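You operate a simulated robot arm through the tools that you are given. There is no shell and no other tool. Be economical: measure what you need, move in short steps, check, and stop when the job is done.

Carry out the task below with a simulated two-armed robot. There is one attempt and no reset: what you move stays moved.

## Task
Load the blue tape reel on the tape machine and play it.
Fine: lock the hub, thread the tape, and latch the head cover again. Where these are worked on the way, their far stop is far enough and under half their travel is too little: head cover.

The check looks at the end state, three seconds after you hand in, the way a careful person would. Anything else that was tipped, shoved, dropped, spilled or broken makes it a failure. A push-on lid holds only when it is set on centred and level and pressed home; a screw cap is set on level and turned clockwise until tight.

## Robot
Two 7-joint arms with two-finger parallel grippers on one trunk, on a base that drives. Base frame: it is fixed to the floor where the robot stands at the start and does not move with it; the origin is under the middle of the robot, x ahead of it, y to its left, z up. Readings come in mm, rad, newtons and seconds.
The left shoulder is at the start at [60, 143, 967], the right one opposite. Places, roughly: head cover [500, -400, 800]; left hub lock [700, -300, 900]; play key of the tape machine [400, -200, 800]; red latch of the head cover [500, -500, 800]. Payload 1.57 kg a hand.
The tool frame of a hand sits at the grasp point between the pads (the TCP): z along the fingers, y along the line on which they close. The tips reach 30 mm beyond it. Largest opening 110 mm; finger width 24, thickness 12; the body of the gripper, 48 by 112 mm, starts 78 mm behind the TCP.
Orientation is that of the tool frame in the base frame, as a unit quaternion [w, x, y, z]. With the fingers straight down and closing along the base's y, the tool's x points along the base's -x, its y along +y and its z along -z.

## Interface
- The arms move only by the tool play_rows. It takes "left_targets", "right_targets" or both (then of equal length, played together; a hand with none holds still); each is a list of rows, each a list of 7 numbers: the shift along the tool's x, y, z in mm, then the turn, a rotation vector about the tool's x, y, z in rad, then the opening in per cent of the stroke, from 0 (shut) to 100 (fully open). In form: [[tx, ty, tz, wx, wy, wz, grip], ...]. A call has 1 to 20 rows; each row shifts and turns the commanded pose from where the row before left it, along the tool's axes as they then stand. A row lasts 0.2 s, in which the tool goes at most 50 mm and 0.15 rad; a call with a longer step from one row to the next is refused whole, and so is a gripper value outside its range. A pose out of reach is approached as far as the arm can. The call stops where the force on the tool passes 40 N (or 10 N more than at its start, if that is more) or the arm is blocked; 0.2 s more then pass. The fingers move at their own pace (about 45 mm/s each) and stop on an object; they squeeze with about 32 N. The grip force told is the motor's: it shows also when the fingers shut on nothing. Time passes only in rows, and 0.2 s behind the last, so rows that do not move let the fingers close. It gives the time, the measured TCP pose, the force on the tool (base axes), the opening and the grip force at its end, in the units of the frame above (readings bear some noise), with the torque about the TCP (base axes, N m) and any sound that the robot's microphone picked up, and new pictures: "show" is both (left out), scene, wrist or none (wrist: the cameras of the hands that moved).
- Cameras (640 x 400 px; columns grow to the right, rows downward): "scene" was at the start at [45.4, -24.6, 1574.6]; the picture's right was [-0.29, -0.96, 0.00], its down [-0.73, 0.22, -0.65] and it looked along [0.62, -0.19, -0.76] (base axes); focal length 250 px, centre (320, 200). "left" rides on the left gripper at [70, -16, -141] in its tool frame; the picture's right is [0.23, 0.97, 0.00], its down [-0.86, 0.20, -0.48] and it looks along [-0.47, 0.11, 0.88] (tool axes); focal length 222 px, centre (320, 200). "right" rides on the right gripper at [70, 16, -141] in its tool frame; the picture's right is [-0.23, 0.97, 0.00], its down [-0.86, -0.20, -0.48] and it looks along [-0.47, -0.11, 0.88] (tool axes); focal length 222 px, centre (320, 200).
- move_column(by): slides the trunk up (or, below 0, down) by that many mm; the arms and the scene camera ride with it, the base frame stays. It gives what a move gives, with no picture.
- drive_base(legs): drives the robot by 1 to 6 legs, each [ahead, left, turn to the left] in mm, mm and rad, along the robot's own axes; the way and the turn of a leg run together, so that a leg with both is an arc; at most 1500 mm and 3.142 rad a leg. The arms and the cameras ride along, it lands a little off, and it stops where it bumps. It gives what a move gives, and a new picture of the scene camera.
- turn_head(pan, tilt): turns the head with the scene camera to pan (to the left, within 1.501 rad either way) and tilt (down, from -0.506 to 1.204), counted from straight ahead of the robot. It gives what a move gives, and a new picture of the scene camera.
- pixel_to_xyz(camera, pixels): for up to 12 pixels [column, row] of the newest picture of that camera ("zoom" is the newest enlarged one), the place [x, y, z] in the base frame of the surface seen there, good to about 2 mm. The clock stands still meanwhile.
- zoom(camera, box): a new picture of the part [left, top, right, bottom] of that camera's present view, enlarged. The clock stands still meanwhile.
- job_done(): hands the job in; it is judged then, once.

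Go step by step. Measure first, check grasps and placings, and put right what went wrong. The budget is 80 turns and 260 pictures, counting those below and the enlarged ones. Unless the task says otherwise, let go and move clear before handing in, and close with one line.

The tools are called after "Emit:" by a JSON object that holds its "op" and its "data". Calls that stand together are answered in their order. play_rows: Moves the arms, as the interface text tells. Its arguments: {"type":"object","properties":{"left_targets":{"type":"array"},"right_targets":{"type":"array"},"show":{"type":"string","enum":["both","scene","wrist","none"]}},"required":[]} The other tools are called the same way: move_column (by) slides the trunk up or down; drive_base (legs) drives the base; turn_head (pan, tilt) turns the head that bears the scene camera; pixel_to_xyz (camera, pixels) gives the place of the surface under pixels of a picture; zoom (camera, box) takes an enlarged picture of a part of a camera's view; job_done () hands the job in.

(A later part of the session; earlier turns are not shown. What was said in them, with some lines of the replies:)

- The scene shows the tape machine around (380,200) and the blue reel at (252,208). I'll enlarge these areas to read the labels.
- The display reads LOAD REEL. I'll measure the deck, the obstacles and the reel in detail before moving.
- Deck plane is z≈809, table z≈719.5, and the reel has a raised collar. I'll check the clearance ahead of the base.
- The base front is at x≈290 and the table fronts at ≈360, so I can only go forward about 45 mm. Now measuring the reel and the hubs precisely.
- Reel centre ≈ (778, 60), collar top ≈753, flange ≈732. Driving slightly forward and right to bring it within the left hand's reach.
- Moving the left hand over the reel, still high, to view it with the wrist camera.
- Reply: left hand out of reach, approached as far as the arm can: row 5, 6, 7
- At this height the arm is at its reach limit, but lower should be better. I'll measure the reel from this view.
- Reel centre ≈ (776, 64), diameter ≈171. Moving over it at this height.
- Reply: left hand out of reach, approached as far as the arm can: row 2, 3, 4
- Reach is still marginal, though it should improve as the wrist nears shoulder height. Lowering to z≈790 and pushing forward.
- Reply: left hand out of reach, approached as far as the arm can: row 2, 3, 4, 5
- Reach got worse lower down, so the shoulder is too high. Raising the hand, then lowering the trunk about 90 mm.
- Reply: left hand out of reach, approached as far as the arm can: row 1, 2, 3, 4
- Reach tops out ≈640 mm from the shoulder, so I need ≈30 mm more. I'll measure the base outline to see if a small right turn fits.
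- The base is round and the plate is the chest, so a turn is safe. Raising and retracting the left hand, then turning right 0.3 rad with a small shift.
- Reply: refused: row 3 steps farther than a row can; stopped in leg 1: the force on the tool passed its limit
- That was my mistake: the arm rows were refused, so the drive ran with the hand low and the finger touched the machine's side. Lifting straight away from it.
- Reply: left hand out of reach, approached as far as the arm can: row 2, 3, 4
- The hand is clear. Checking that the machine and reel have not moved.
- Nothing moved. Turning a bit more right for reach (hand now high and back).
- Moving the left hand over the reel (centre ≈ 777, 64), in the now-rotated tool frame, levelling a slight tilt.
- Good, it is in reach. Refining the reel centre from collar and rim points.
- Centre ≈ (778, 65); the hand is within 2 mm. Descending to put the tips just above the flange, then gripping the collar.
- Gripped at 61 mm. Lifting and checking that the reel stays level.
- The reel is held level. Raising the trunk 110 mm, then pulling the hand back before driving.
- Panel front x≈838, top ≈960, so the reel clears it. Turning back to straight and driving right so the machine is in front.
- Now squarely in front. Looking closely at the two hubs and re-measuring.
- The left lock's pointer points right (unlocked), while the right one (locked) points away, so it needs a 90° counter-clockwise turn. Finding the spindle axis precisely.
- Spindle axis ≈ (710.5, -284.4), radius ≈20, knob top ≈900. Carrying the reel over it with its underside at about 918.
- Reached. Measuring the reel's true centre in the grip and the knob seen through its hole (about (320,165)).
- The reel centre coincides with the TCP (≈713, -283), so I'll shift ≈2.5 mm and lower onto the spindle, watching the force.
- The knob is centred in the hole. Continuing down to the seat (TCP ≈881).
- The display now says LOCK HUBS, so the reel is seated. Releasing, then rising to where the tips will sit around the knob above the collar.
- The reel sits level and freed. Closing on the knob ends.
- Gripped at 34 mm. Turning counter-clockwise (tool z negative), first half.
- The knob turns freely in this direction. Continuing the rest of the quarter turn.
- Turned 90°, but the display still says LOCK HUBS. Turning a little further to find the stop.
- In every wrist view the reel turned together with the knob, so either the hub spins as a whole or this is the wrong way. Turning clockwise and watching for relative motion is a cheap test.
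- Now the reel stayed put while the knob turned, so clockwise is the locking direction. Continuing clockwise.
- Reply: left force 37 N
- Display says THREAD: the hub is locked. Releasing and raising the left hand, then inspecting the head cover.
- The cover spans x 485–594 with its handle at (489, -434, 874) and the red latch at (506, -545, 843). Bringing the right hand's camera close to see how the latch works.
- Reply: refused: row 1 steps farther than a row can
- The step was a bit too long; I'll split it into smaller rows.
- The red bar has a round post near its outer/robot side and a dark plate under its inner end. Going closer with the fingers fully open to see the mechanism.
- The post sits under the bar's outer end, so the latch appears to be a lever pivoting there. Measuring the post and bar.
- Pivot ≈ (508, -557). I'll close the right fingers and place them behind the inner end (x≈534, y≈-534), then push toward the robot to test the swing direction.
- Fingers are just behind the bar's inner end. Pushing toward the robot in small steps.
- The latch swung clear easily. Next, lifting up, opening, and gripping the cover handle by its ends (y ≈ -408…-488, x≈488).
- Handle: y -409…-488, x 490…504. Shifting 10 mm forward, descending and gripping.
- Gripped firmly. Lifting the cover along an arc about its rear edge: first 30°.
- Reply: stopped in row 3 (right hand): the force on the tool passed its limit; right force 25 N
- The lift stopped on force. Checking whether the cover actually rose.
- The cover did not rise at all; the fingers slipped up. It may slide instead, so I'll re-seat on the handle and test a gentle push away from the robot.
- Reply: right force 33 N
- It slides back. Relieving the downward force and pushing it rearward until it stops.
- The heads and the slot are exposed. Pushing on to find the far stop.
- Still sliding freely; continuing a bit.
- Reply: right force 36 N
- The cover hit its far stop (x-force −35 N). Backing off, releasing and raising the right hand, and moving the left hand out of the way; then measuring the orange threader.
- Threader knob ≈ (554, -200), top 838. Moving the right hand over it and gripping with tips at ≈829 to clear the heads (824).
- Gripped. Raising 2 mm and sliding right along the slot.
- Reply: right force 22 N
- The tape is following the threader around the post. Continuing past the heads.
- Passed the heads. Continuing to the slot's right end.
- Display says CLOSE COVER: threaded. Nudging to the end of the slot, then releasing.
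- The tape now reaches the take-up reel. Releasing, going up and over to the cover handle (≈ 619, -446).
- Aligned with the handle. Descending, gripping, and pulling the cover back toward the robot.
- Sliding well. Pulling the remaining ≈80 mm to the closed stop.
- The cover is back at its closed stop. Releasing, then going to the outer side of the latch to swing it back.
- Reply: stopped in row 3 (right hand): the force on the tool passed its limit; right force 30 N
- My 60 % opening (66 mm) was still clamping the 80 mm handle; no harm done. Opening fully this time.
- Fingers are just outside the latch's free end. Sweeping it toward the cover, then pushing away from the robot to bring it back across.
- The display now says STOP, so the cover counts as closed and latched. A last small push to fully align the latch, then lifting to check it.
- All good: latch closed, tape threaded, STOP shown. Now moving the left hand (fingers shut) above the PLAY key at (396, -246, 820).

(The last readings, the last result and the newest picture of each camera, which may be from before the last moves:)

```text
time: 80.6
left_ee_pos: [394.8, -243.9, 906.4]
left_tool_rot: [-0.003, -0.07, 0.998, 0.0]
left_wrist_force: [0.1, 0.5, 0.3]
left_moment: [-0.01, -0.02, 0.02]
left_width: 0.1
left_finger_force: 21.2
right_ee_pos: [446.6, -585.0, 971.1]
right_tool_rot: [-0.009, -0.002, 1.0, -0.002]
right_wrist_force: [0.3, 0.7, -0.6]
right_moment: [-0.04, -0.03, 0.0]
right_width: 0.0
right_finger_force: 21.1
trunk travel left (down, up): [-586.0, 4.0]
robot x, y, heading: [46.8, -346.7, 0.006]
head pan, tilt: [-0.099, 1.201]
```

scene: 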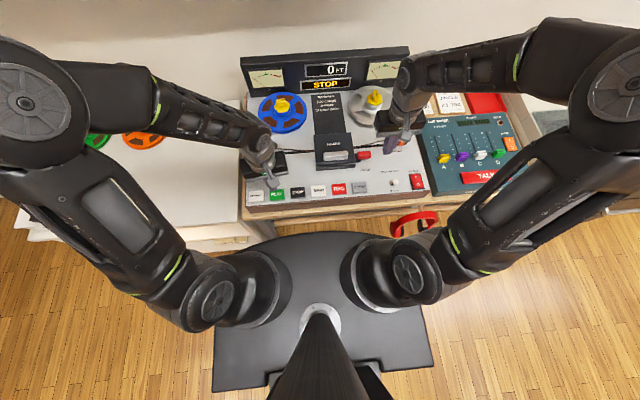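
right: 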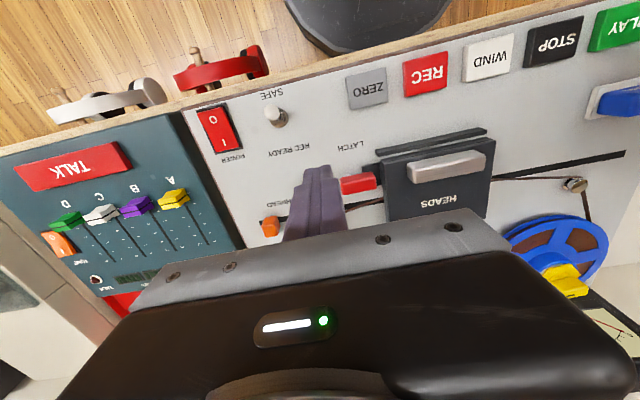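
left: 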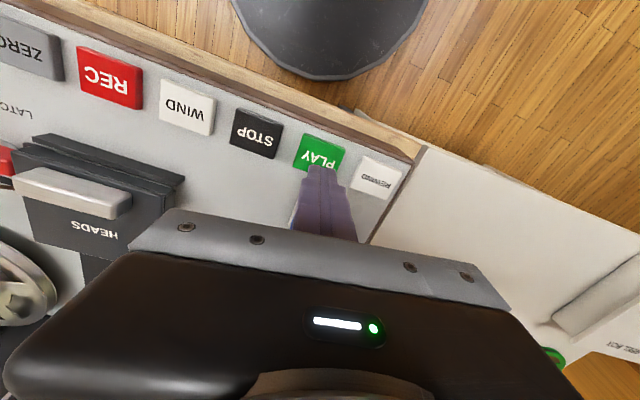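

Above the PLAY key. Descending and pressing it a few millimetres.

Emit:
{"op": "play_rows", "data": {"left_targets": [[0, -3, 25, 0, 0, 0, 0], [0, 0, 25, 0, 0, 0, 0], [0, 0, 6, 0, 0, 0, 0], [0, 0, 3, 0, 0, 0, 0], [0, 0, 3, 0, 0, 0, 0], [0, 0, 0, 0, 0, 0, 0]], "show": "wrist"}}

Emit:
{"op": "zoom", "data": {"camera": "scene", "box": [240, 40, 420, 210]}}

```text
time: 82.0
left_ee_pos: [396.4, -248.4, 844.7]
left_tool_rot: [-0.002, -0.07, 0.998, 0.0]
left_wrist_force: [2.9, 1.3, 5.3]
left_moment: [-0.01, -0.1, 0.0]
left_width: 0.0
left_finger_force: 21.1
right_ee_pos: [446.9, -584.0, 972.3]
right_tool_rot: [-0.01, -0.002, 1.0, -0.002]
right_wrist_force: [-1.0, -0.2, 0.2]
right_moment: [0.01, 0.02, 0.0]
right_width: 0.1
right_finger_force: 21.4
trunk travel left (down, up): [-586.0, 4.0]
robot x, y, heading: [45.1, -351.6, -0.001]
head pan, tilt: [-0.099, 1.201]
heard: click
```

left: 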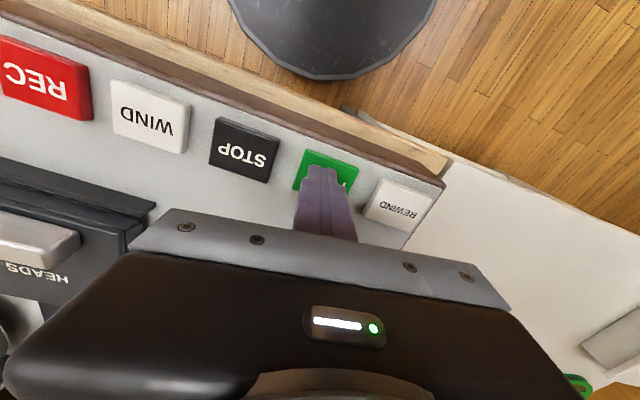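

```text
2.35 times, centred on (330, 125) of scene
```

zoom: 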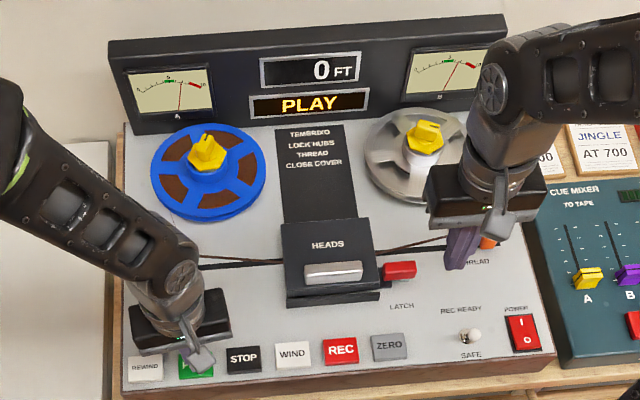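

A click was heard and the display shows PLAY, with the reels turning and the meters moving. Lifting both hands clear and checking that it keeps playing.

Emit:
{"op": "play_rows", "data": {"left_targets": [[0, 0, -25, 0, 0, 0, 0], [0, 0, -40, 0, 0, 0, 0], [0, 0, -40, 0, 0, 0, 0], [0, 30, -30, 0, 0, 0, 0], [0, 40, 0, 0, 0, 0, 0], [0, 40, 0, 0, 0, 0, 0], [0, 40, 0, 0, 0, 0, 0]], "right_targets": [[0, 0, -30, 0, 0, 0, 0], [0, 0, -40, 0, 0, 0, 0], [0, -30, -30, 0, 0, 0, 0], [0, -40, 0, 0, 0, 0, 0], [0, -40, 0, 0, 0, 0, 0], [0, 0, 0, 0, 0, 0, 0], [0, 0, 0, 0, 0, 0, 0]], "show": "scene"}}

Emit:
{"op": "zoom", "data": {"camera": "scene", "box": [230, 40, 450, 210]}}

```text
time: 83.6
left_ee_pos: [376.8, -97.4, 979.4]
left_tool_rot: [-0.004, -0.07, 0.998, -0.001]
left_wrist_force: [-0.8, -0.6, 1.0]
left_moment: [0.0, 0.01, 0.01]
left_width: 0.0
left_finger_force: 21.0
right_ee_pos: [450.4, -694.5, 1073.2]
right_tool_rot: [-0.009, -0.002, 1.0, -0.003]
right_wrist_force: [0.4, 0.8, 0.1]
right_moment: [0.03, 0.0, -0.03]
right_width: 0.0
right_finger_force: 21.9
trunk travel left (down, up): [-586.0, 4.0]
robot x, y, heading: [48.9, -347.3, 0.006]
head pan, tilt: [-0.099, 1.201]
```

scene: 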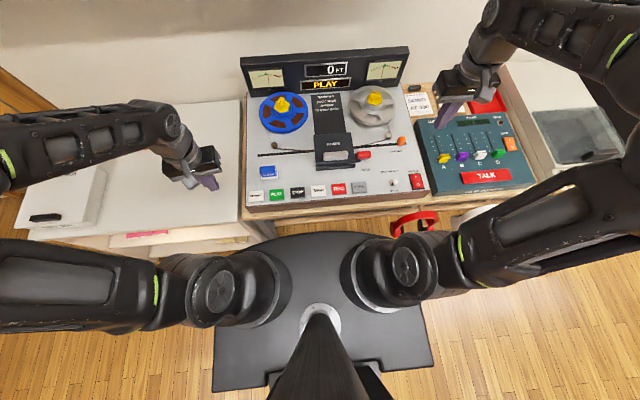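

```text
2.35 times, centred on (340, 125) of scene
```

zoom: 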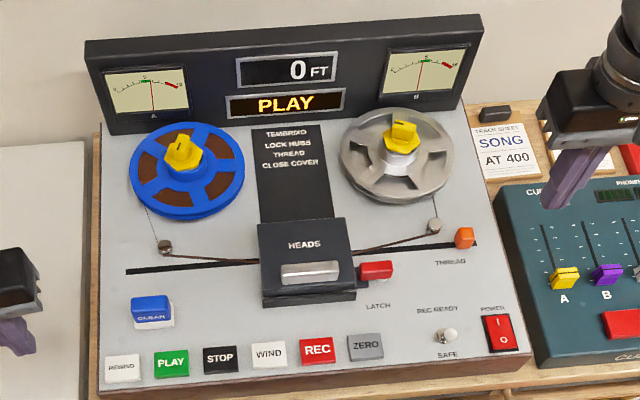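

The display still shows PLAY, both reels are turning, the cover is closed and latched, and both hands are clear. Handing in.

Emit:
{"op": "job_done", "data": {}}

```text
The job is handed in.
```

The blue reel is on the left hub and locked, the tape is threaded, the head cover is closed and latched, and the display showed PLAY with both reels turning when I handed in. Early on, a refused arm move let the left finger bump the machine's side; I re-measured afterwards and nothing had shifted.
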